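You operate a simulated robot arm through the tools that you are given. There is no shell and no other tool.

You run a simulated robot arm. Do the job below in one go: nothing can be reset, and whatever is moved stays where it is left.

## Task
Run the pump on jets 30 and 40 at about 15 kPa.
Fine: open only their two valves, trim with the fine valve and leave the pump running.

The check looks at the end state, three seconds after you hand in, the way a careful person would. Anything else that was tipped, shoved, dropped, spilled or broken makes it a failure.

## Robot
A 7-joint arm with a two-finger parallel gripper, fixed in place. Base frame: the origin is on the floor under the middle of its stand, x ahead of it, y to its left, z up; the work surface is at about z = 0.75. Lengths are in m, angles in rad, forces in N, time in s.
With the tool pointing down near the work surface it reaches from about 0.24 to 0.58 m from the base axis. Its first joint turns from -2.897 to 2.897 rad. Payload 3.4 kg.
The TCP is the grasp point between the finger pads, 0.03 m short of the fingertips. In the tool frame z runs along the fingers and y along their closing line. Largest opening 0.094 m; finger width 0.028, thickness 0.01; the body of the gripper, 0.05 by 0.096 m, starts 0.055 m behind the TCP.
Orientation is that of the tool frame in the base frame, as a unit quaternion [x, y, z, w]. With the fingers straight down and closing along the base's y, the tool's x points along the base's -x, its y along +y and its z along -z.

## Interface
- The arm moves only by the tool send_rows. Its argument "steps" is a list of rows, each an object (a shift or turn left out is 0, a gripper value left out holds the last) with "rotation": the turn, a rotation vector about the base's x, y, z in units of 120 degrees (1.0 is 120 degrees), a list of three; "travel": the shift along the base's x, y, z in units of 300 mm (1.0 is 300 mm), a list of three; "gripper": the gripper command, from -1 (shut) to 1 (fully open), values between in proportion. In form: [{"rotation": [rx, ry, rz], "travel": [tx, ty, tz], "gripper": gripper}, ...]. A call has 1 to 20 rows; each row is the pose to reach, as a shift and turn from the pose commanded when the call began. A call with a number of a shift or a turn outside -1 to 1 is refused whole. A row lasts 0.2 s, in which the tool goes at most 0.05 m and 0.15 rad; a call with a longer step from one row to the next is refused whole, and so is a gripper value outside its range. A pose out of reach is approached as far as the arm can. The call stops where the force on the tool passes 40 N (or 10 N more than at its start, if that is more) or the arm is blocked; 0.2 s more then pass. Each finger travels about 0.072 m/s and halts on what it meets, pressing with about 39 N; the grip force reading is that of the motor and also rises with nothing between the fingers. The clock runs only during rows and for 0.2 s after the last one: add rows that repeat a pose to give the fingers time. It gives the time, the measured TCP pose, the force on the tool (base axes), the opening and the grip force at its end, in the units of the frame above (readings bear some noise), with the torque about the TCP (base axes, N m) and any sound that the robot's microphone picked up, and new pictures: "views" is both (left out), scene, wrist or none.
- Cameras (640 x 400 px; columns grow to the right, rows downward): "scene" is fixed at [0.0498, 0.649, 1.3866]; the picture's right is [-0.72, -0.69, 0.00], its down [-0.32, 0.34, -0.88] and it looks along [0.61, -0.64, -0.47] (base axes); focal length 362 px, centre (320, 200). "wrist" rides on the gripper at [0.076, 0.014, -0.103] in the tool frame; the picture's right is [-0.18, 0.98, 0.00], its down [-0.75, -0.14, -0.64] and it looks along [-0.63, -0.12, 0.77] (tool axes); focal length 243 px, centre (320, 200). There is no depth. A picture from a camera that has moved, and an enlarged one, comes with that camera's place and axes in the base frame and with its lens.
- lift_body(by): moves the trunk up (or, below 0, down) by that many m; the arm rides with it, the base frame stays. It gives what a move gives, with no picture.
- inspect(camera, box): a new picture of the part [left, top, right, bottom] of that camera's present view, enlarged. It takes no simulated time.
- hand_in(): hands the job in; it is judged then, once.

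Places have to be worked out from the pictures, the camera data and where the tool is seen. Open the gripper and draw the arm clear of the work before you hand the job in, unless the task says otherwise.

The tools are called as a command line: name --argument value ..., lists and objects as JSON in quotes. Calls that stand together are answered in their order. send_rows: Moves the arm, as the interface text tells. Its arguments: {"type":"object","properties":{"steps":{"type":"array","items":{"type":"object","properties":{"rotation":{"type":"array","items":{"type":"number"}},"travel":{"type":"array","items":{"type":"number"}},"gripper":{"type":"number"}}}},"views":{"type":"string","enum":["both","scene","wrist","none"]}},"required":["steps"]} The other tools are called the same way: lift_body (by) moves the trunk up or down; inspect (camera, box) takes an enlarged picture of a part of a camera's view; hand_in () hands the job in.

At the start:

```text
time_s: 0.0
tool_pos: [0.4029, 0.0705, 1.1009]
tool_rot: [0.001, 1.0, 0.0, 0.0]
wrist_force: [-0.8, 0.3, -1.4]
wrist_torque: [0.0, 0.02, 0.01]
finger_gap: 0.0939
grasp_force: 0.1
trunk travel left (down, up): [-0.25, 0.136]
```

scene: 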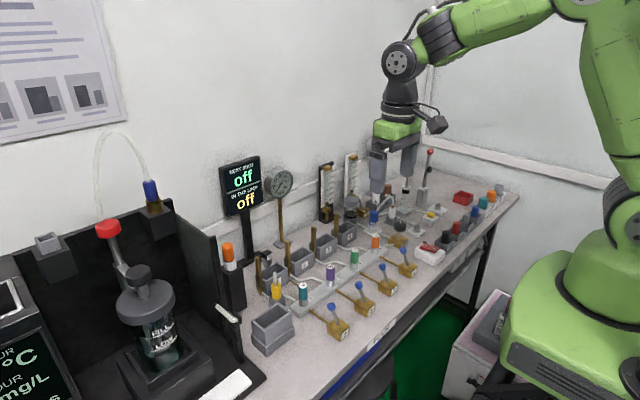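
wrist: 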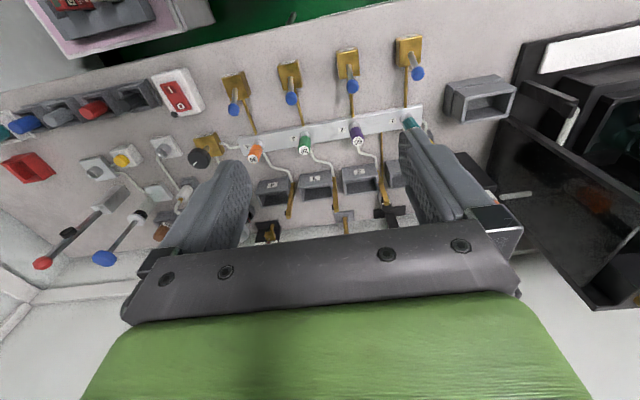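

I'll start by looking closely at both views to understand the layout before moving anything.

inspect --camera "scene" --box '[220, 150, 420, 275]'

inspect --camera "scene" --box '[240, 225, 440, 350]'

inspect --camera "scene" --box '[350, 150, 530, 262]'

inspect --camera "wrist" --box '[200, 20, 440, 170]'

inspect --camera "wrist" --box '[0, 60, 240, 280]'

inspect --camera "wrist" --box '[220, 130, 440, 260]'

```text
3.20 times, centred on (320, 212) of scene
camera zoom: at [0.0498, 0.649, 1.3866], right [-0.72, -0.69, 0.0], down [-0.32, 0.34, -0.88], along [0.61, -0.64, -0.47], focal length 1160 px, centre (320, 160)
```

zoom: 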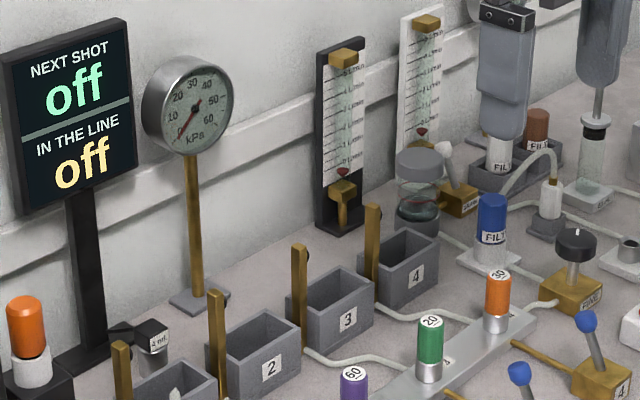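

```text
3.20 times, centred on (340, 288) of scene
camera zoom: at [0.0498, 0.649, 1.3866], right [-0.72, -0.69, 0.0], down [-0.32, 0.34, -0.88], along [0.61, -0.64, -0.47], focal length 1160 px, centre (256, -80)
```

zoom: 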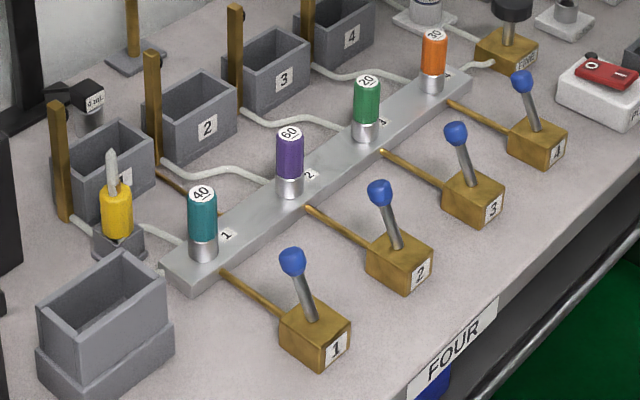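

```text
3.56 times, centred on (440, 206) of scene
camera zoom: at [0.0498, 0.649, 1.3866], right [-0.72, -0.69, 0.0], down [-0.32, 0.34, -0.88], along [0.61, -0.64, -0.47], focal length 1289 px, centre (-107, 179)
```

zoom: 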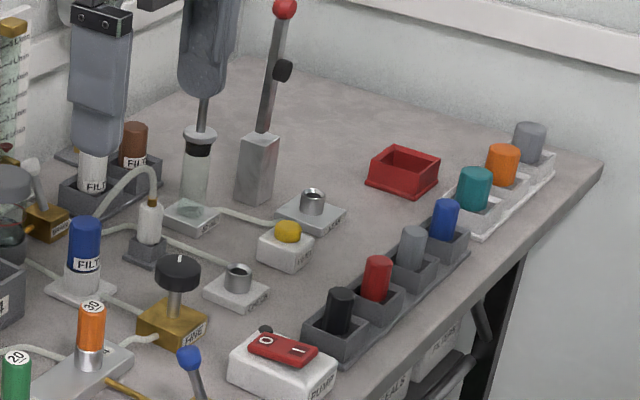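

```text
2.67 times, centred on (320, 95) of wrist
camera zoom: at [0.3265, 0.0853, 1.2065], right [0.18, 0.98, 0.0], down [0.75, -0.14, 0.64], along [0.63, -0.12, -0.77], focal length 647 px, centre (320, 480)
```

zoom: 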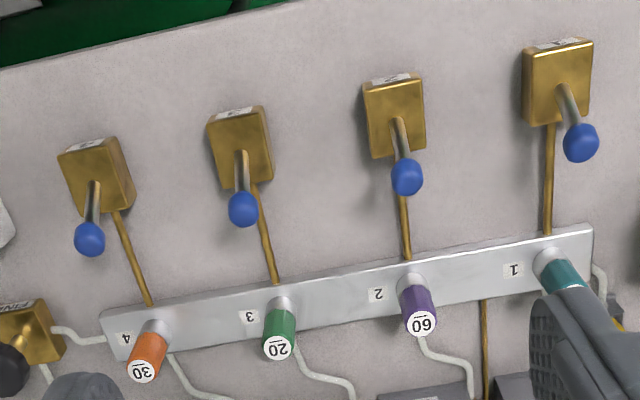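

```text
1.82 times, centred on (120, 170) of wrist
camera zoom: at [0.3265, 0.0853, 1.2065], right [0.18, 0.98, 0.0], down [0.75, -0.14, 0.64], along [0.63, -0.12, -0.77], focal length 441 px, centre (684, 254)
```

zoom: 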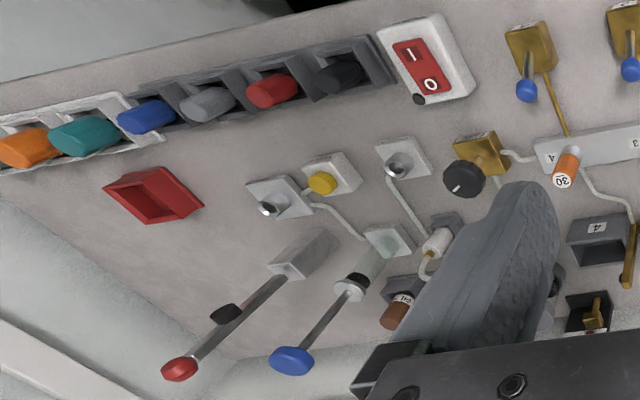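

```text
2.91 times, centred on (330, 195) of wrist
camera zoom: at [0.3265, 0.0853, 1.2065], right [0.18, 0.98, 0.0], down [0.75, -0.14, 0.64], along [0.63, -0.12, -0.77], focal length 706 px, centre (291, 214)
```

zoom: 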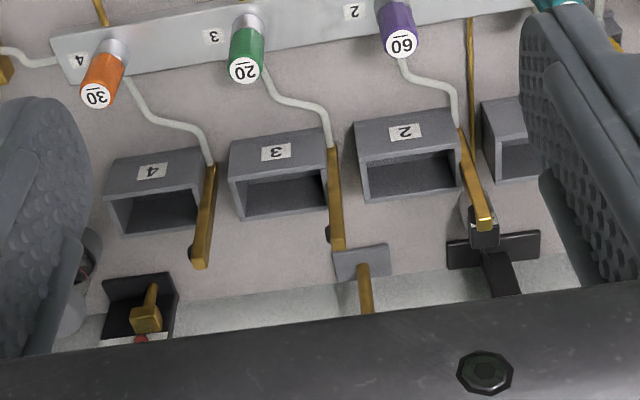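

The jets are in a manifold: jet 40 at station 1 and jet 30 at station 4, with lever valves 1–4 on the robot side, a FINE knob valve and a PUMP rocker. I'll zoom in further on the labels, the gauge and the knob before moving.

inspect --camera "scene" --box '[255, 160, 305, 210]'

inspect --camera "scene" --box '[315, 145, 395, 245]'

inspect --camera "scene" --box '[380, 210, 450, 270]'

inspect --camera "wrist" --box '[140, 60, 260, 180]'

inspect --camera "scene" --box '[0, 180, 280, 400]'

```text
8.00 times, centred on (280, 185) of scene
camera zoom: at [0.0498, 0.649, 1.3866], right [-0.72, -0.69, 0.0], down [-0.32, 0.34, -0.88], along [0.61, -0.64, -0.47], focal length 2900 px, centre (640, 320)
```

zoom: 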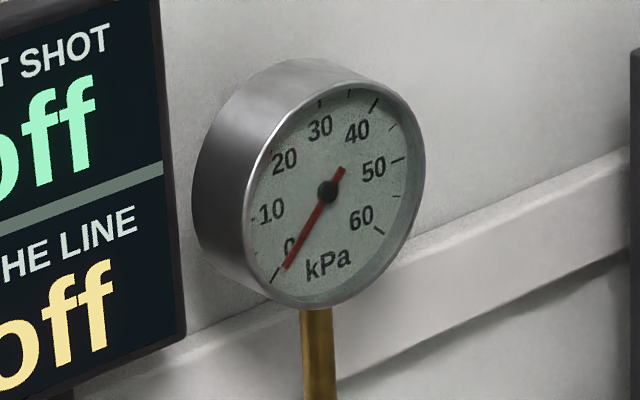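

```text
4.00 times, centred on (355, 195) of scene
camera zoom: at [0.0498, 0.649, 1.3866], right [-0.72, -0.69, 0.0], down [-0.32, 0.34, -0.88], along [0.61, -0.64, -0.47], focal length 1450 px, centre (180, 220)
```

zoom: 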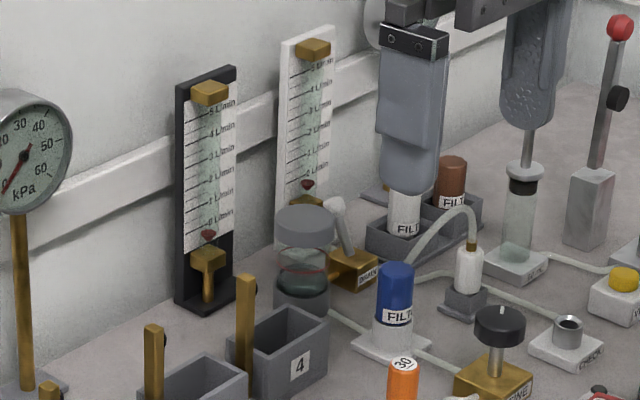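

```text
6.67 times, centred on (415, 240) of scene
camera zoom: at [0.0498, 0.649, 1.3866], right [-0.72, -0.69, 0.0], down [-0.32, 0.34, -0.88], along [0.61, -0.64, -0.47], focal length 2416 px, centre (-313, -67)
```

zoom: 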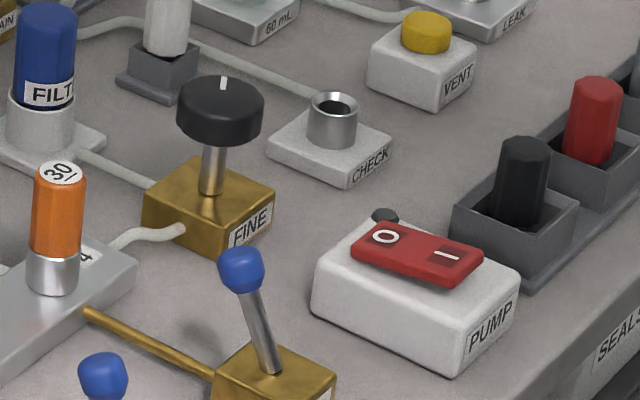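

```text
3.33 times, centred on (200, 120) of wrist
camera zoom: at [0.3265, 0.0853, 1.2065], right [0.18, 0.98, 0.0], down [0.75, -0.14, 0.64], along [0.63, -0.12, -0.77], focal length 809 px, centre (720, 467)
```

zoom: 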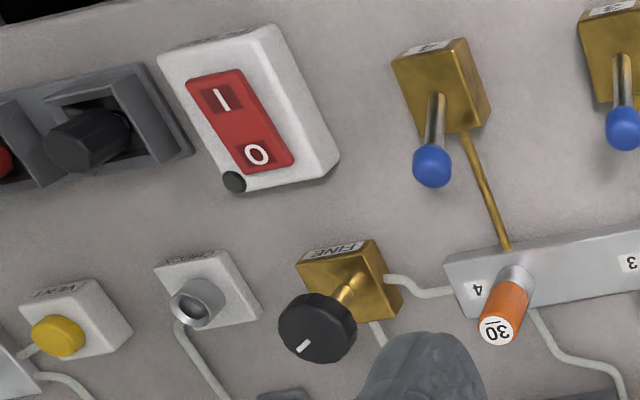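

```text
1.82 times, centred on (140, 290) of scene
camera zoom: at [0.0498, 0.649, 1.3866], right [-0.72, -0.69, 0.0], down [-0.32, 0.34, -0.88], along [0.61, -0.64, -0.47], focal length 659 px, centre (647, 36)
```

zoom: 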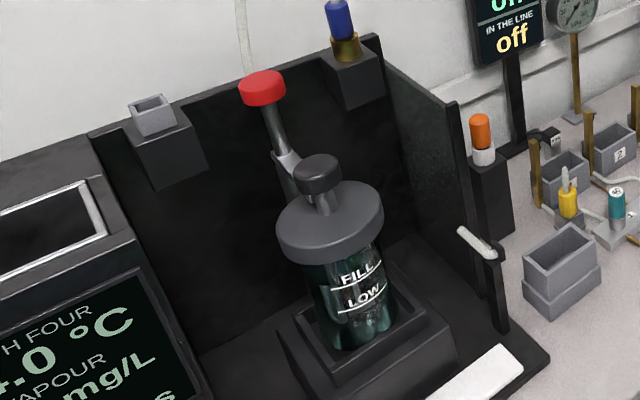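

Nothing is moving and the gauge reads about 0. From both views I place lever knobs 1 and 4 at about (0.435, 0.210, 0.813) and (0.435, -0.076, 0.813), both leaning toward +x (toward the manifold). I'll shut the gripper and go to a point above the +x side of lever 1, which also clears the view of the fine valve area.

send_rows --steps '[{"travel": [0.04, 0.08, -0.08], "gripper": -1}, {"travel": [0.08, 0.16, -0.16], "gripper": -1}, {"travel": [0.12, 0.24, -0.25], "gripper": -1}, {"travel": [0.16, 0.32, -0.33], "gripper": -1}, {"travel": [0.2, 0.4, -0.42], "gripper": -1}, {"travel": [0.235, 0.465, -0.5], "gripper": -1}, {"travel": [0.235, 0.465, -0.5], "gripper": -1}]' --views "both"

```text
time_s: 1.6
tool_pos: [0.4726, 0.2115, 0.9521]
tool_rot: [0.0, 1.0, 0.0, 0.0]
wrist_force: [-0.2, -0.6, 0.3]
wrist_torque: [0.01, 0.0, -0.04]
finger_gap: 0.0
grasp_force: 32.9
trunk travel left (down, up): [-0.25, 0.136]
camera wrist: at [0.3967, 0.2245, 1.0568], right [0.18, 0.98, 0.0], down [0.75, -0.14, 0.64], along [0.63, -0.12, -0.77], focal length 243 px, centre (320, 200)
```

scene: 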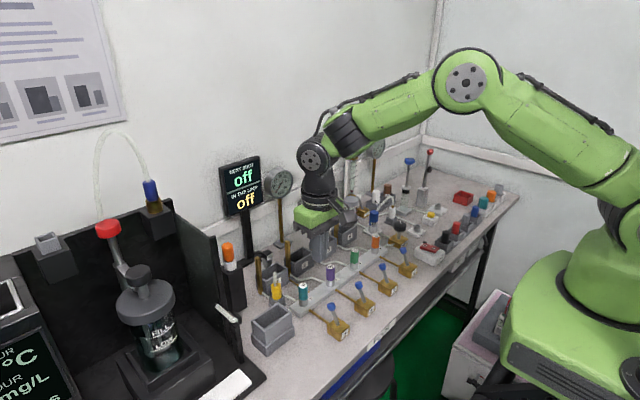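
wrist: 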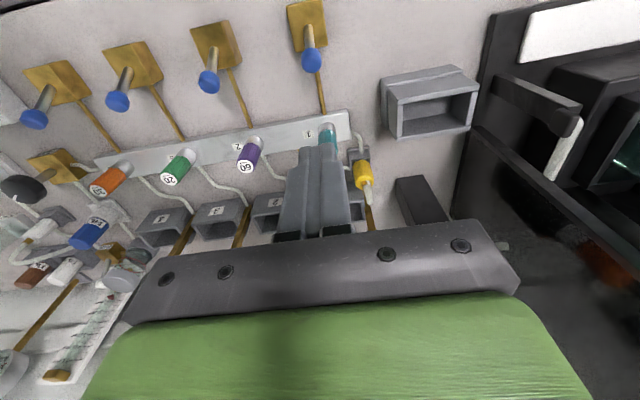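

The arm is now above lever 1, and a second dial has come into view behind the arm. I'll zoom in on that area and on lever 1 from the wrist.

inspect --camera "scene" --box '[340, 130, 460, 205]'

inspect --camera "scene" --box '[340, 185, 436, 245]'

inspect --camera "wrist" --box '[0, 120, 240, 270]'

inspect --camera "wrist" --box '[240, 0, 400, 100]'

```text
5.33 times, centred on (400, 168) of scene
camera zoom: at [0.0498, 0.649, 1.3866], right [-0.72, -0.69, 0.0], down [-0.32, 0.34, -0.88], along [0.61, -0.64, -0.47], focal length 1933 px, centre (-107, 373)
```

zoom: 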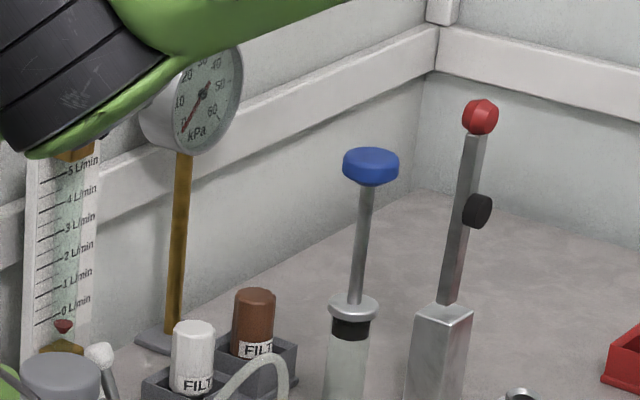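

```text
6.67 times, centred on (388, 215) of scene
camera zoom: at [0.0498, 0.649, 1.3866], right [-0.72, -0.69, 0.0], down [-0.32, 0.34, -0.88], along [0.61, -0.64, -0.47], focal length 2416 px, centre (-133, 100)
```

zoom: 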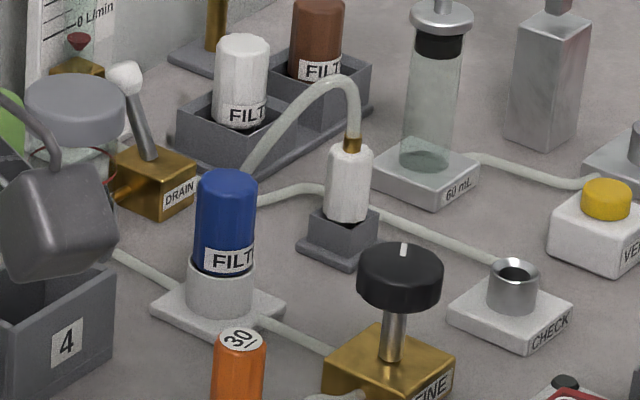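

```text
2.67 times, centred on (120, 195) of wrist
camera zoom: at [0.3967, 0.2245, 1.0568], right [0.18, 0.98, 0.0], down [0.75, -0.14, 0.64], along [0.63, -0.12, -0.77], focal length 647 px, centre (853, 213)
```

zoom: 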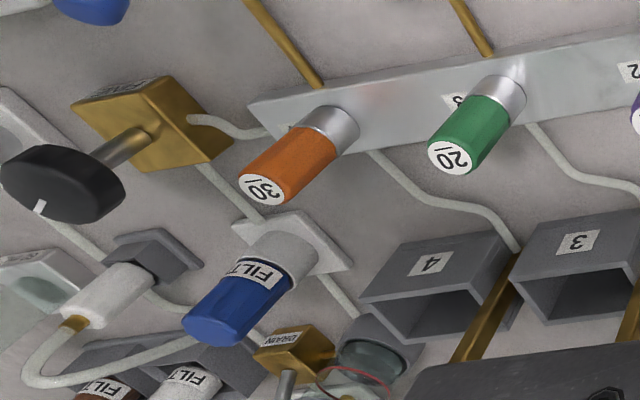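

```text
4.00 times, centred on (320, 50) of wrist
camera zoom: at [0.3967, 0.2245, 1.0568], right [0.18, 0.98, 0.0], down [0.75, -0.14, 0.64], along [0.63, -0.12, -0.77], focal length 970 px, centre (320, 800)
```

zoom: 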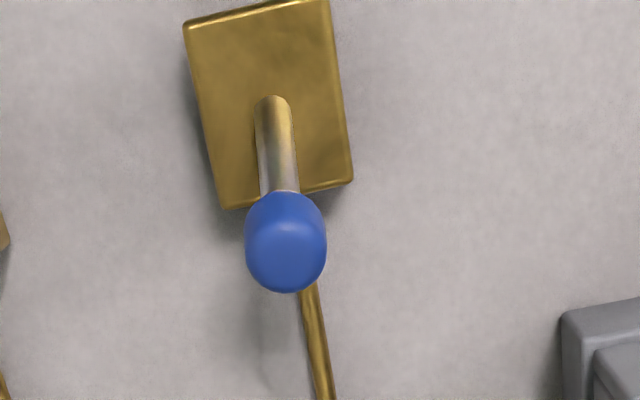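

Readings agree: knob 1 is at about (0.436, 0.209, 0.813) and the fingers are on its +x side with clearance. I'll go straight down so the tips reach about z = 0.797.

send_rows --steps '[{"travel": [0, -0.003, -0.12], "gripper": -1}, {"travel": [0, -0.005, -0.24], "gripper": -1}, {"travel": [0, -0.005, -0.34], "gripper": -1}, {"travel": [0, -0.005, -0.415], "gripper": -1}, {"travel": [0, -0.005, -0.415], "gripper": -1}]' --views "both"

```text
time_s: 2.8
tool_pos: [0.473, 0.2102, 0.8285]
tool_rot: [0.0, 1.0, -0.001, 0.0]
wrist_force: [0.6, 0.5, -0.4]
wrist_torque: [0.01, 0.01, 0.01]
finger_gap: 0.0002
grasp_force: 33.3
trunk travel left (down, up): [-0.25, 0.136]
camera wrist: at [0.3973, 0.2234, 0.9323], right [0.18, 0.98, 0.0], down [0.75, -0.14, 0.64], along [0.63, -0.12, -0.77], focal length 243 px, centre (320, 200)
```

scene: 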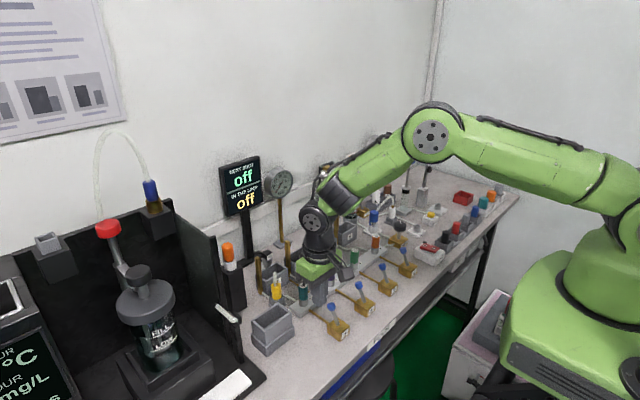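
wrist: 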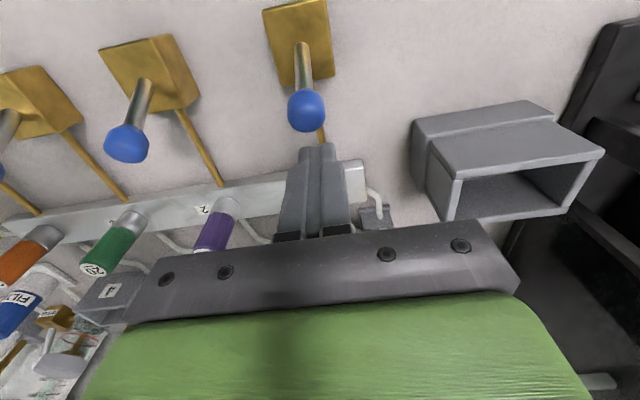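

The fingers are down beside the knob with no contact, and jet 40 is behind the fingers with clearance. I'll push in −x in small rows, watching the force.

send_rows --steps '[{"travel": [-0.02, 0, 0], "gripper": -1}, {"travel": [-0.04, 0, 0], "gripper": -1}, {"travel": [-0.06, 0, 0], "gripper": -1}, {"travel": [-0.08, 0, 0], "gripper": -1}, {"travel": [-0.1, 0, 0], "gripper": -1}]' --views "wrist"

```text
time_s: 4.0
tool_pos: [0.4434, 0.2096, 0.8277]
tool_rot: [0.0, 1.0, 0.0, 0.001]
wrist_force: [-0.3, -1.3, 0.2]
wrist_torque: [-0.01, -0.02, 0.0]
finger_gap: 0.0003
grasp_force: 33.4
trunk travel left (down, up): [-0.25, 0.136]
camera wrist: at [0.3668, 0.2234, 0.9323], right [0.18, 0.98, 0.0], down [0.75, -0.14, 0.64], along [0.63, -0.12, -0.77], focal length 243 px, centre (320, 200)
```

wrist: 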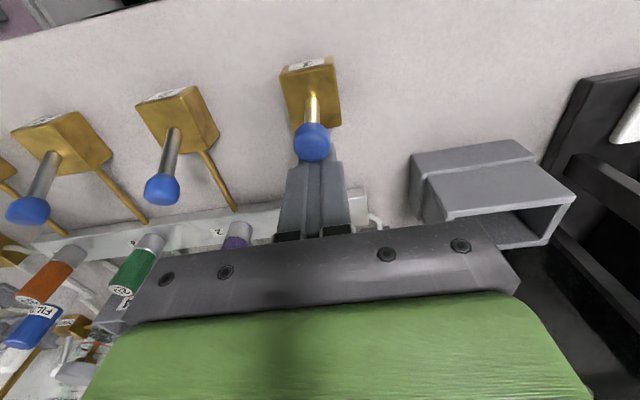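

The knob is now against the finger and moves with little force. I'll continue −x to about x = 0.415.

send_rows --steps '[{"travel": [-0.02, 0, 0], "gripper": -1}, {"travel": [-0.04, 0, 0], "gripper": -1}, {"travel": [-0.06, 0, 0], "gripper": -1}, {"travel": [-0.08, 0, 0], "gripper": -1}, {"travel": [-0.09, 0, 0], "gripper": -1}]' --views "wrist"

```text
time_s: 5.2
tool_pos: [0.4203, 0.2085, 0.8287]
tool_rot: [0.002, 1.0, 0.0, 0.005]
wrist_force: [20.8, 0.5, 4.3]
wrist_torque: [0.05, -0.56, 0.01]
finger_gap: 0.0
grasp_force: 32.8
trunk travel left (down, up): [-0.25, 0.136]
camera wrist: at [0.3443, 0.223, 0.932], right [0.19, 0.98, 0.0], down [0.75, -0.15, 0.65], along [0.64, -0.12, -0.76], focal length 243 px, centre (320, 200)
```

wrist: 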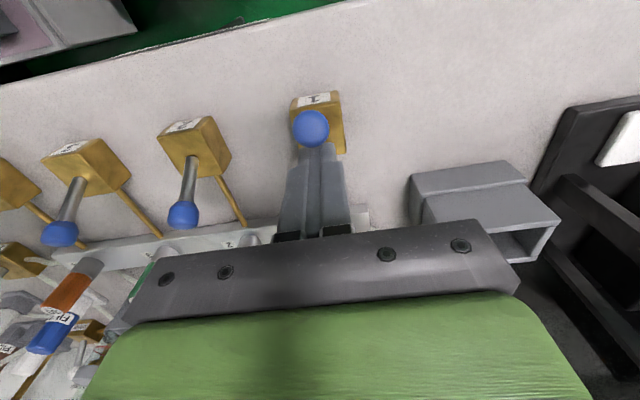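

The force rose to about 21 N and the knob sits near x ≈ 0.394, which looks like the mirrored end stop. I'll back off in +x and up to see whether the lever stays there.

send_rows --steps '[{"travel": [0.05, 0, 0], "gripper": -1}, {"travel": [0.12, 0, 0.0], "gripper": -1}, {"travel": [0.15, 0, 0.1], "gripper": -1}, {"travel": [0.15, 0, 0.25], "gripper": -1}, {"travel": [0.15, 0, 0.38], "gripper": -1}]' --views "both"

inspect --camera "scene" --box '[240, 225, 440, 350]'

```text
time_s: 6.4
tool_pos: [0.46, 0.2083, 0.942]
tool_rot: [0.0, 1.0, 0.0, 0.0]
wrist_force: [-0.7, -0.3, -0.4]
wrist_torque: [-0.02, -0.02, 0.0]
finger_gap: 0.0
grasp_force: 32.8
trunk travel left (down, up): [-0.25, 0.136]
camera wrist: at [0.385, 0.2226, 1.0467], right [0.18, 0.98, 0.0], down [0.75, -0.14, 0.64], along [0.63, -0.12, -0.77], focal length 243 px, centre (320, 200)
```

scene: 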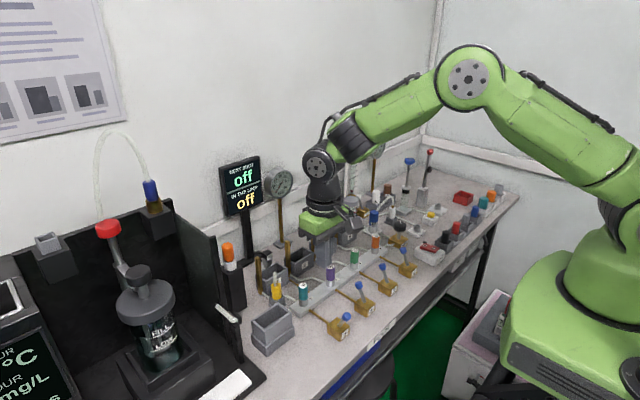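
wrist: 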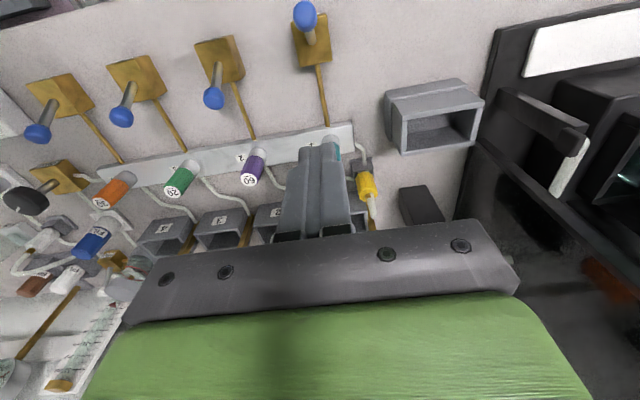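

```text
3.20 times, centred on (340, 288) of scene
camera zoom: at [0.0498, 0.649, 1.3866], right [-0.72, -0.69, 0.0], down [-0.32, 0.34, -0.88], along [0.61, -0.64, -0.47], focal length 1160 px, centre (256, -80)
```

zoom: 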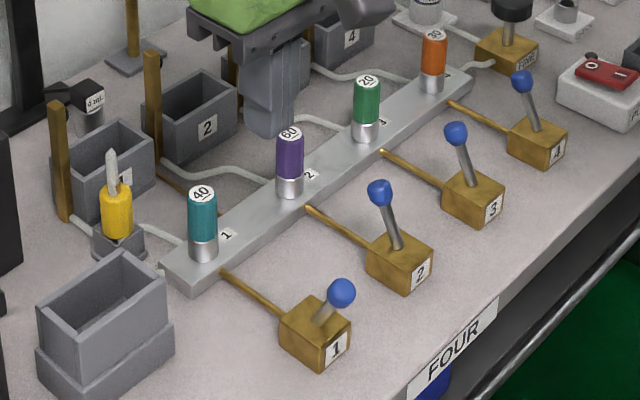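

Lever 1 flipped and stayed over. The same approach goes to lever 4: I move across at z ≈ 0.94, well above the jets, to a point above its +x side.

send_rows --steps '[{"travel": [0.01, -0.13, 0.01], "gripper": -1}, {"travel": [0.02, -0.27, 0.01], "gripper": -1}, {"travel": [0.03, -0.41, 0.01], "gripper": -1}, {"travel": [0.04, -0.55, 0.01], "gripper": -1}, {"travel": [0.043, -0.69, 0.01], "gripper": -1}, {"travel": [0.043, -0.83, 0.01], "gripper": -1}, {"travel": [0.043, -0.95, 0.01], "gripper": -1}, {"travel": [0.043, -0.95, 0.01], "gripper": -1}]' --views "both"

inspect --camera "wrist" --box '[160, 0, 400, 150]'

```text
time_s: 8.2
tool_pos: [0.4734, -0.0746, 0.9438]
tool_rot: [0.0, 1.0, 0.0, 0.0]
wrist_force: [-0.2, 0.3, 0.5]
wrist_torque: [0.0, -0.01, 0.01]
finger_gap: 0.0
grasp_force: 33.0
trunk travel left (down, up): [-0.25, 0.136]
camera wrist: at [0.3985, -0.0603, 1.0487], right [0.18, 0.98, 0.0], down [0.75, -0.14, 0.64], along [0.63, -0.12, -0.77], focal length 243 px, centre (320, 200)
```

scene: 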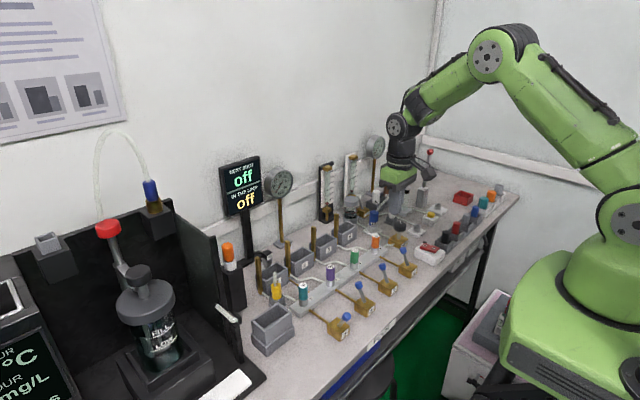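
wrist: 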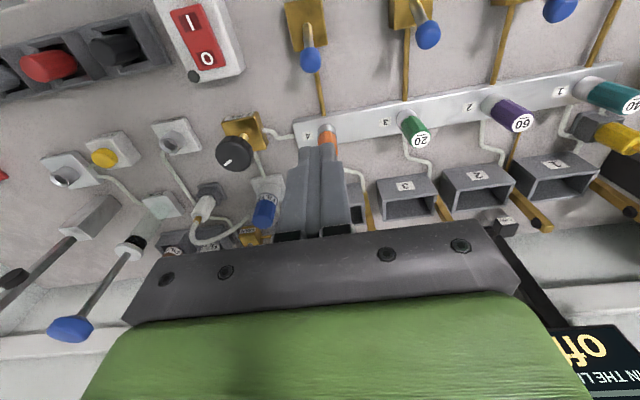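

```text
2.67 times, centred on (280, 75) of wrist
camera zoom: at [0.3985, -0.0603, 1.0487], right [0.18, 0.98, 0.0], down [0.75, -0.14, 0.64], along [0.63, -0.12, -0.77], focal length 647 px, centre (427, 533)
```

zoom: 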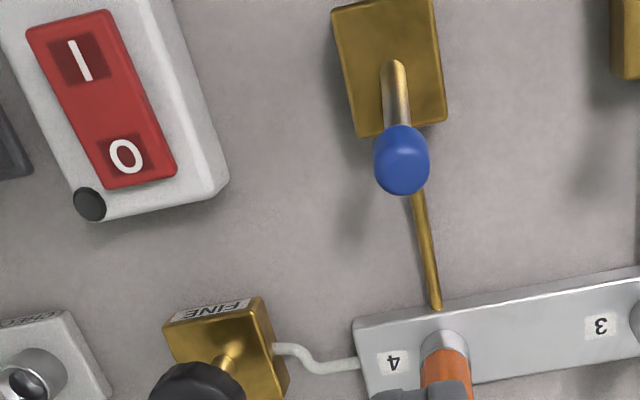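

Knob 4 measures (0.4365, -0.076, 0.813), matching lever 1's geometry. I'll descend at the same offset, then push −x to the same end position.

send_rows --steps '[{"travel": [0, -0.003, -0.12], "gripper": -1}, {"travel": [0, -0.005, -0.24], "gripper": -1}, {"travel": [0, -0.005, -0.33], "gripper": -1}, {"travel": [0, -0.005, -0.385], "gripper": -1}, {"travel": [0, -0.005, -0.385], "gripper": -1}]' --views "wrist"

```text
time_s: 9.4
tool_pos: [0.4728, -0.0768, 0.8288]
tool_rot: [-0.001, 1.0, 0.0, 0.0]
wrist_force: [0.7, 0.6, -0.1]
wrist_torque: [0.0, 0.03, -0.01]
finger_gap: 0.0
grasp_force: 33.1
trunk travel left (down, up): [-0.25, 0.136]
camera wrist: at [0.3978, -0.063, 0.9328], right [0.18, 0.98, 0.0], down [0.75, -0.14, 0.64], along [0.63, -0.12, -0.77], focal length 243 px, centre (320, 200)
```

wrist: 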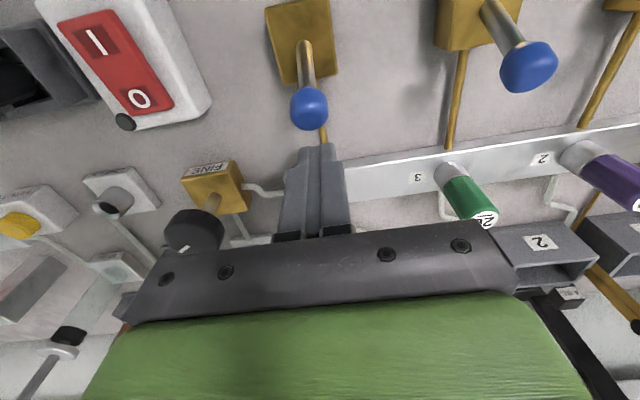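

No contact, and the fingers are beside the knob. Now I'll push in −x to x ≈ 0.418 in small rows, then back off and rise.

send_rows --steps '[{"travel": [-0.025, 0, 0], "gripper": -1}, {"travel": [-0.05, 0, 0], "gripper": -1}, {"travel": [-0.075, 0, 0], "gripper": -1}, {"travel": [-0.1, 0, 0], "gripper": -1}, {"travel": [-0.12, 0, 0], "gripper": -1}, {"travel": [-0.14, 0, 0], "gripper": -1}, {"travel": [-0.16, 0, 0], "gripper": -1}, {"travel": [-0.175, 0, 0], "gripper": -1}, {"travel": [-0.187, 0, 0], "gripper": -1}]' --views "wrist"

```text
time_s: 11.4
tool_pos: [0.4196, -0.0769, 0.8304]
tool_rot: [-0.001, 1.0, 0.0, 0.002]
wrist_force: [9.4, -0.8, 2.4]
wrist_torque: [-0.02, -0.25, -0.03]
finger_gap: 0.0001
grasp_force: 33.3
trunk travel left (down, up): [-0.25, 0.136]
camera wrist: at [0.344, -0.0633, 0.9336], right [0.18, 0.98, 0.0], down [0.75, -0.14, 0.65], along [0.64, -0.12, -0.76], focal length 243 px, centre (320, 200)
```

wrist: 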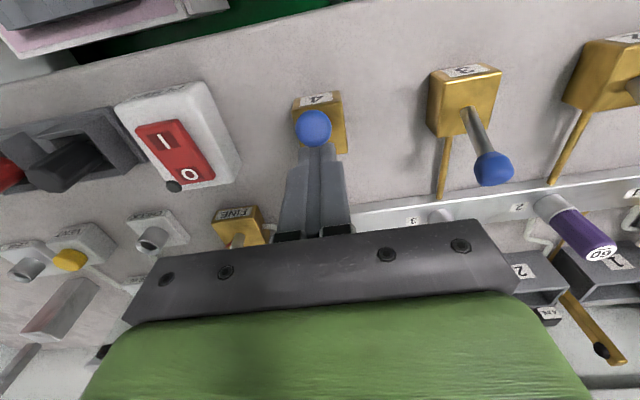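

Lever 4 has reached the same end position (x ≈ 0.4196) as lever 1. I'll back off, rise, and move above the "I" end of the pump rocker at (0.392, -0.1735).

send_rows --steps '[{"travel": [0.06, 0, 0], "gripper": -1}, {"travel": [0.12, 0, 0.0], "gripper": -1}, {"travel": [0.14, 0, 0.12], "gripper": -1}, {"travel": [0.12, -0.05, 0.24], "gripper": -1}, {"travel": [0.04, -0.17, 0.27], "gripper": -1}, {"travel": [-0.05, -0.27, 0.27], "gripper": -1}, {"travel": [-0.09, -0.323, 0.2], "gripper": -1}, {"travel": [-0.09, -0.323, 0.12], "gripper": -1}, {"travel": [-0.09, -0.323, 0.12], "gripper": -1}]' --views "both"

inspect --camera "scene" --box '[360, 200, 480, 275]'

inspect --camera "wrist" --box '[200, 50, 440, 200]'

```text
time_s: 13.4
tool_pos: [0.39, -0.1732, 0.8654]
tool_rot: [-0.001, 1.0, 0.0, 0.001]
wrist_force: [-0.1, -0.9, 0.5]
wrist_torque: [0.01, 0.03, 0.02]
finger_gap: 0.0003
grasp_force: 32.5
trunk travel left (down, up): [-0.25, 0.136]
camera wrist: at [0.3141, -0.1597, 0.9696], right [0.18, 0.98, 0.0], down [0.75, -0.14, 0.64], along [0.63, -0.12, -0.77], focal length 243 px, centre (320, 200)
```

scene: 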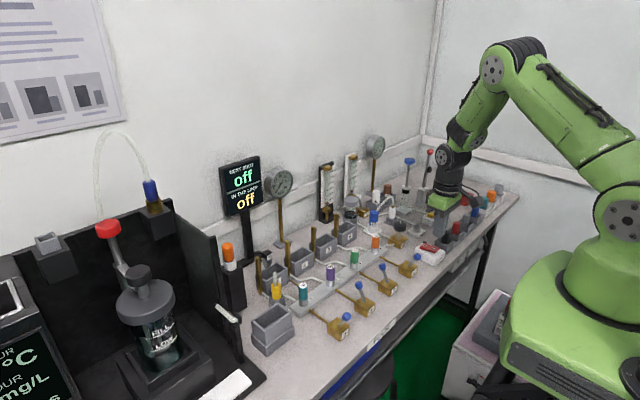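
wrist: 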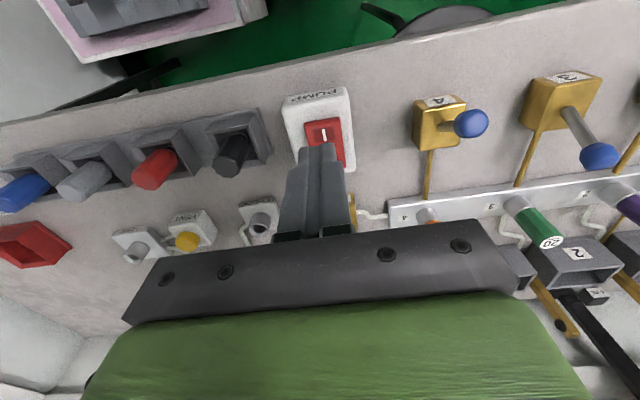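

```text
5.33 times, centred on (420, 238) of scene
camera zoom: at [0.0498, 0.649, 1.3866], right [-0.72, -0.69, 0.0], down [-0.32, 0.34, -0.88], along [0.61, -0.64, -0.47], focal length 1933 px, centre (-213, 0)
```

zoom: 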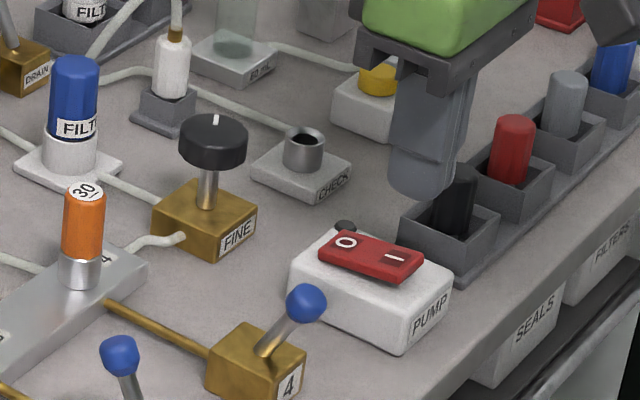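

```text
2.67 times, centred on (320, 125) of wrist
camera zoom: at [0.3141, -0.1597, 0.9696], right [0.18, 0.98, 0.0], down [0.75, -0.14, 0.64], along [0.63, -0.12, -0.77], focal length 647 px, centre (320, 400)
```

zoom: 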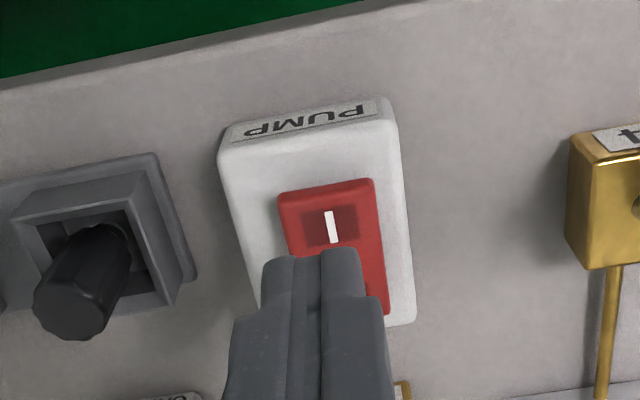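

Lever 4 is flipped and the fingers are directly above the rocker's "I" end, with the tips at about z = 0.835. I'll press down in small steps.

send_rows --steps '[{"travel": [0.005, 0.004, -0.06], "gripper": -1}, {"travel": [0.005, 0.004, -0.11], "gripper": -1}, {"travel": [0.005, 0.004, -0.135], "gripper": -1}, {"travel": [0.005, 0.004, -0.15], "gripper": -1}, {"travel": [0.005, 0.004, -0.16], "gripper": -1}]' --views "both"

inspect --camera "scene" --box '[360, 200, 480, 275]'

inspect --camera "scene" --box '[255, 160, 335, 210]'

```text
time_s: 14.6
tool_pos: [0.3914, -0.1736, 0.821]
tool_rot: [0.001, 1.0, -0.002, 0.003]
wrist_force: [-4.9, 0.5, 35.4]
wrist_torque: [0.07, -0.37, -0.15]
finger_gap: 0.0
grasp_force: 33.3
trunk travel left (down, up): [-0.25, 0.136]
camera wrist: at [0.3147, -0.1589, 0.9242], right [0.19, 0.98, 0.0], down [0.75, -0.14, 0.65], along [0.64, -0.12, -0.76], focal length 243 px, centre (320, 200)
```

scene: 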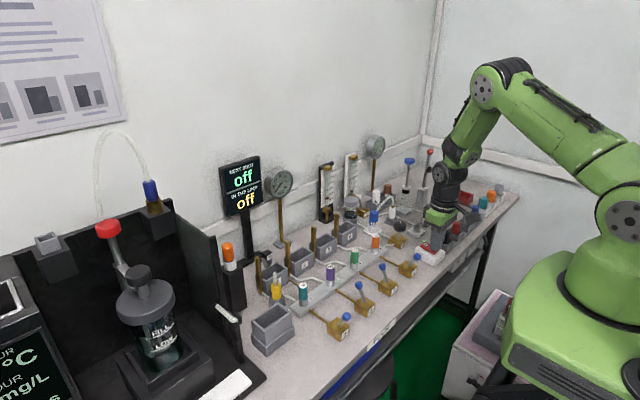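
wrist: 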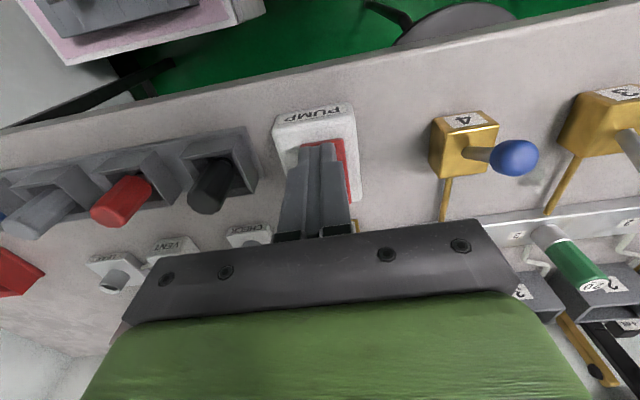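

```text
5.33 times, centred on (420, 238) of scene
camera zoom: at [0.0498, 0.649, 1.3866], right [-0.72, -0.69, 0.0], down [-0.32, 0.34, -0.88], along [0.61, -0.64, -0.47], focal length 1933 px, centre (-213, 0)
```

zoom: 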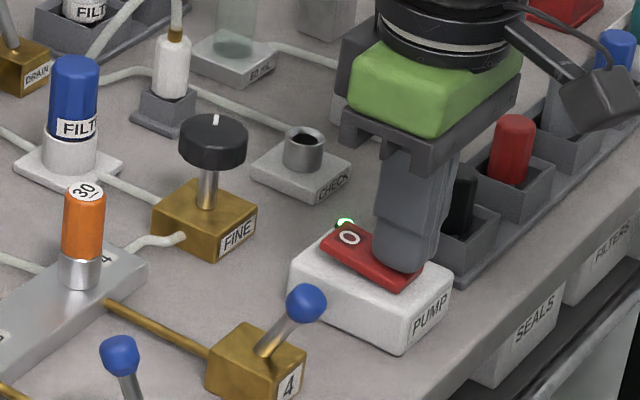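

```text
8.00 times, centred on (295, 185) of scene
camera zoom: at [0.0498, 0.649, 1.3866], right [-0.72, -0.69, 0.0], down [-0.32, 0.34, -0.88], along [0.61, -0.64, -0.47], focal length 2900 px, centre (520, 320)
```

zoom: 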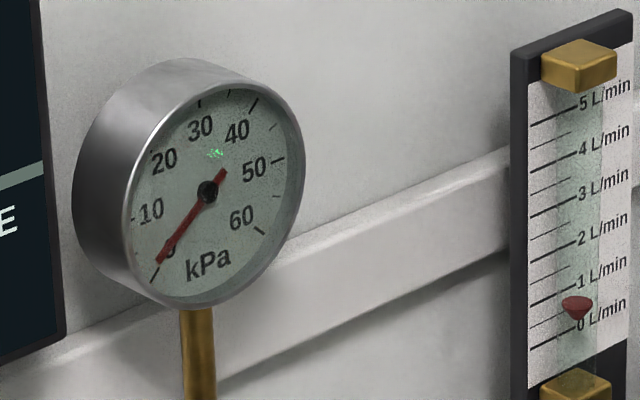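

The pilot lamp is green, so the pump is on, and the first rotameter float is lifting. I'll raise the arm clear and see how the gauges settle.

send_rows --steps '[{"travel": [0, 0, 0.1], "gripper": -1}, {"travel": [0, 0, 0.25], "gripper": -1}, {"travel": [0, 0, 0.4], "gripper": -1}, {"travel": [0, 0, 0.5], "gripper": -1}, {"travel": [0, 0, 0.5], "gripper": -1}, {"travel": [0, 0, 0.5], "gripper": -1}, {"travel": [0, 0, 0.5], "gripper": -1}, {"travel": [0, 0, 0.5], "gripper": -1}, {"travel": [0, 0, 0.5], "gripper": -1}, {"travel": [0, 0, 0.5], "gripper": -1}]' --views "both"

inspect --camera "scene" --box '[255, 160, 335, 210]'

inspect --camera "scene" --box '[310, 130, 406, 230]'

inspect --camera "scene" --box '[360, 200, 480, 275]'

```text
time_s: 16.8
tool_pos: [0.3928, -0.1732, 0.9678]
tool_rot: [0.0, 1.0, 0.0, 0.0]
wrist_force: [0.3, 1.1, 0.5]
wrist_torque: [-0.03, 0.04, 0.01]
finger_gap: 0.0
grasp_force: 33.2
trunk travel left (down, up): [-0.25, 0.136]
camera wrist: at [0.3166, -0.1593, 1.0722], right [0.18, 0.98, 0.0], down [0.75, -0.14, 0.64], along [0.63, -0.12, -0.77], focal length 243 px, centre (320, 200)
```

scene: 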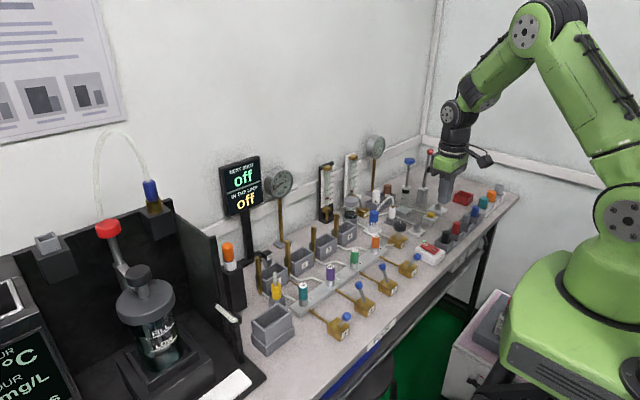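
wrist: 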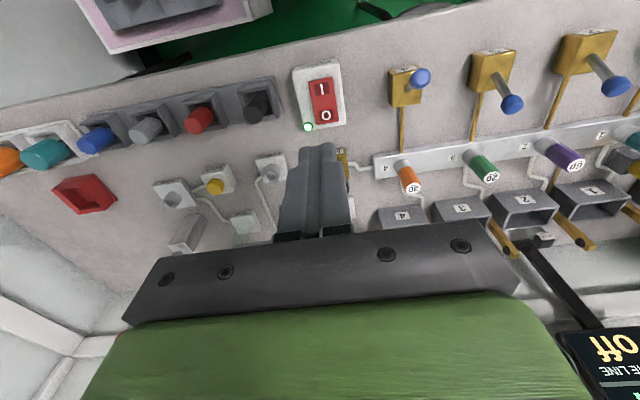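

```text
8.00 times, centred on (295, 185) of scene
camera zoom: at [0.0498, 0.649, 1.3866], right [-0.72, -0.69, 0.0], down [-0.32, 0.34, -0.88], along [0.61, -0.64, -0.47], focal length 2900 px, centre (520, 320)
```

zoom: 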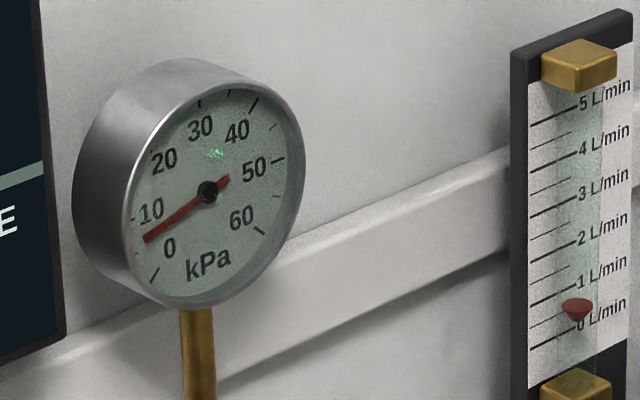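

```text
4.00 times, centred on (358, 180) of scene
camera zoom: at [0.0498, 0.649, 1.3866], right [-0.72, -0.69, 0.0], down [-0.32, 0.34, -0.88], along [0.61, -0.64, -0.47], focal length 1450 px, centre (168, 280)
```

zoom: 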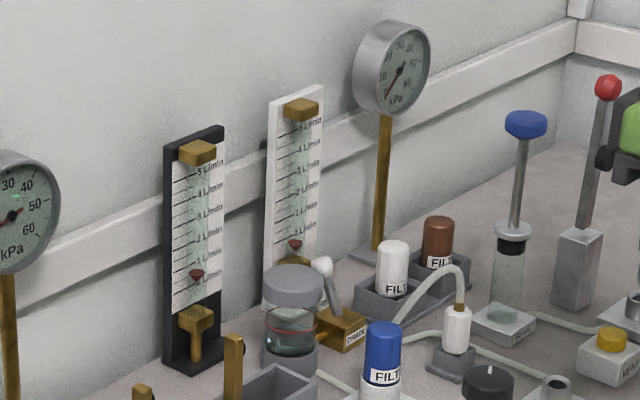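

```text
5.33 times, centred on (420, 238) of scene
camera zoom: at [0.0498, 0.649, 1.3866], right [-0.72, -0.69, 0.0], down [-0.32, 0.34, -0.88], along [0.61, -0.64, -0.47], focal length 1933 px, centre (-213, 0)
```

zoom: 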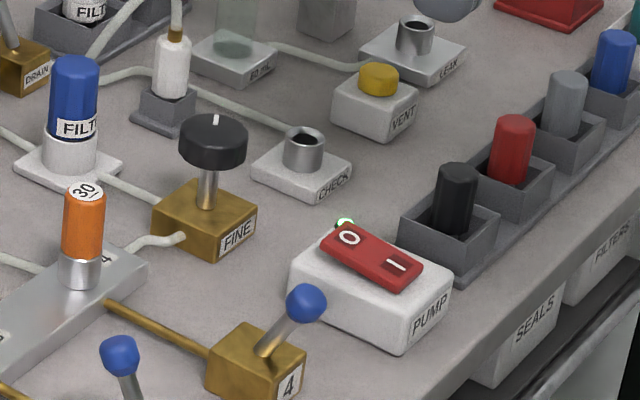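

The pump is on (green lamp, I end down), the second gauge and rotameter stay at 0, and the line gauge is rising (about 6–8 kPa). I'll move to where the wrist camera sees the FINE knob unobstructed, opening the gripper, while the pressure settles.

send_rows --steps '[{"travel": [0.05, 0.12, -0.03], "gripper": 0.3}, {"travel": [0.1, 0.22, -0.06], "gripper": 0.3}, {"travel": [0.1, 0.28, -0.06], "gripper": 0.3}, {"travel": [0.1, 0.28, -0.06], "gripper": 0.3}, {"travel": [0.1, 0.28, -0.06], "gripper": 0.3}, {"travel": [0.1, 0.28, -0.06], "gripper": 0.3}, {"travel": [0.1, 0.28, -0.06], "gripper": 0.3}, {"travel": [0.1, 0.28, -0.06], "gripper": 0.3}, {"travel": [0.1, 0.28, -0.06], "gripper": 0.3}, {"travel": [0.1, 0.28, -0.06], "gripper": 0.3}]' --views "both"

inspect --camera "scene" --box '[255, 160, 335, 210]'

inspect --camera "wrist" --box '[180, 80, 340, 180]'

```text
time_s: 19.0
tool_pos: [0.4225, -0.0893, 0.9505]
tool_rot: [0.0, 1.0, 0.0, 0.0]
wrist_force: [-0.1, 0.9, 0.2]
wrist_torque: [0.01, 0.02, 0.0]
finger_gap: 0.0609
grasp_force: 0.1
trunk travel left (down, up): [-0.25, 0.136]
camera wrist: at [0.3465, -0.0753, 1.054], right [0.18, 0.98, 0.0], down [0.75, -0.14, 0.64], along [0.63, -0.12, -0.77], focal length 243 px, centre (320, 200)
```

scene: 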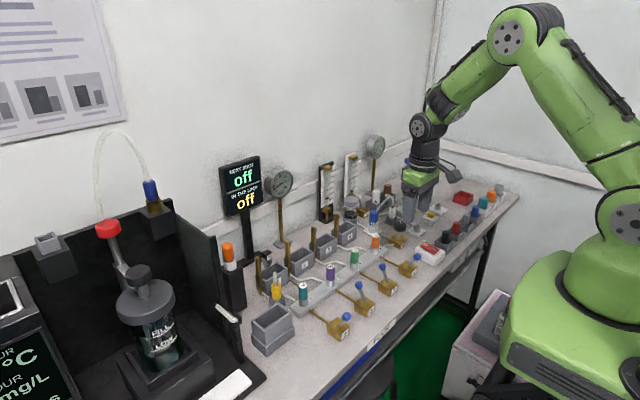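
wrist: 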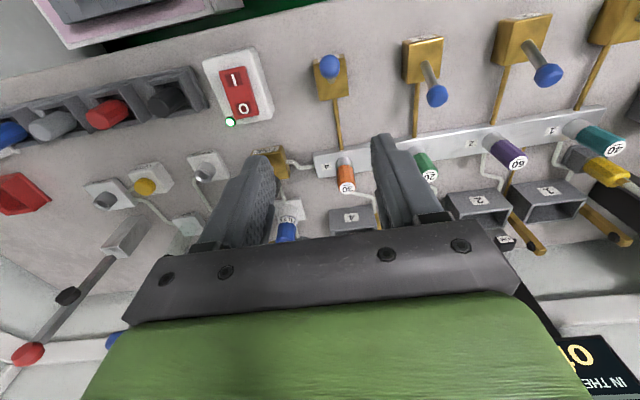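

```text
8.00 times, centred on (295, 185) of scene
camera zoom: at [0.0498, 0.649, 1.3866], right [-0.72, -0.69, 0.0], down [-0.32, 0.34, -0.88], along [0.61, -0.64, -0.47], focal length 2900 px, centre (520, 320)
```

zoom: 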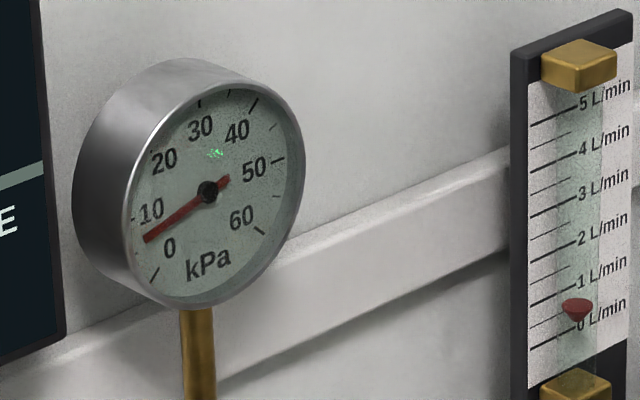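

```text
4.00 times, centred on (260, 130) of wrist
camera zoom: at [0.3465, -0.0753, 1.054], right [0.18, 0.98, 0.0], down [0.75, -0.14, 0.64], along [0.63, -0.12, -0.77], focal length 970 px, centre (560, 480)
```

zoom: 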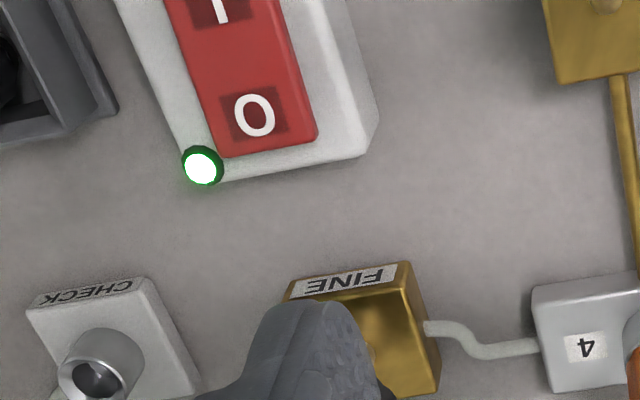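

The line has settled at about 7 kPa with roughly 0.5 L/min of flow. Before trimming I want to be certain which lever side is "open", so I'll briefly move lever 4 back and see which way the pressure goes. First I'll close the fingers and come down on lever 4's −x side.

send_rows --steps '[{"travel": [-0.1, 0.02, -0.03], "gripper": -1}, {"travel": [-0.2, 0.04, -0.06], "gripper": -1}, {"travel": [-0.235, 0.043, -0.1], "gripper": -1}, {"travel": [-0.235, 0.043, -0.2], "gripper": -1}, {"travel": [-0.235, 0.043, -0.3], "gripper": -1}, {"travel": [-0.235, 0.043, -0.405], "gripper": -1}, {"travel": [-0.235, 0.043, -0.405], "gripper": -1}]' --views "both"

```text
time_s: 20.6
tool_pos: [0.3509, -0.0745, 0.8277]
tool_rot: [0.0, 1.0, 0.0, 0.0]
wrist_force: [-1.0, 0.1, -0.4]
wrist_torque: [0.01, -0.01, -0.04]
finger_gap: 0.0
grasp_force: 33.1
trunk travel left (down, up): [-0.25, 0.136]
camera wrist: at [0.2752, -0.0616, 0.9321], right [0.18, 0.98, 0.0], down [0.75, -0.14, 0.64], along [0.63, -0.12, -0.77], focal length 243 px, centre (320, 200)
```

scene: 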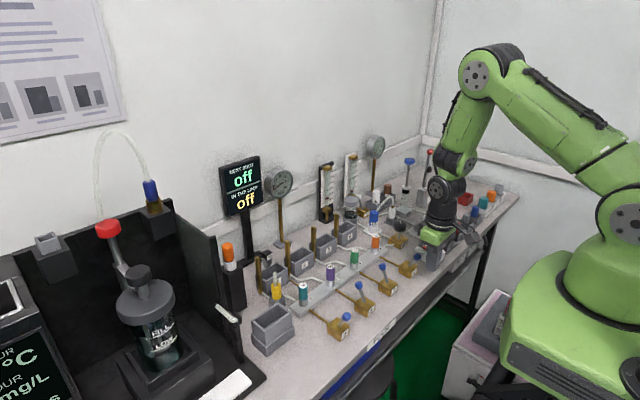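
wrist: 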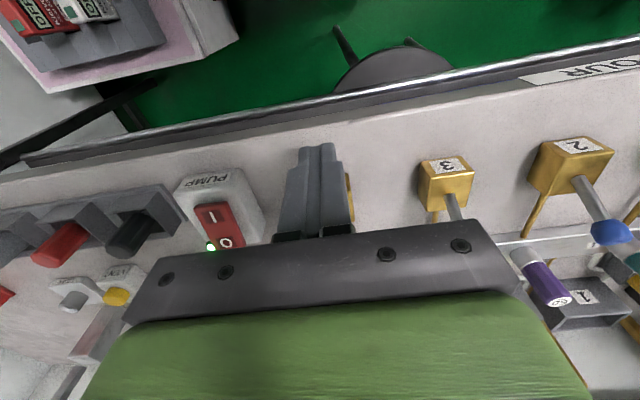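

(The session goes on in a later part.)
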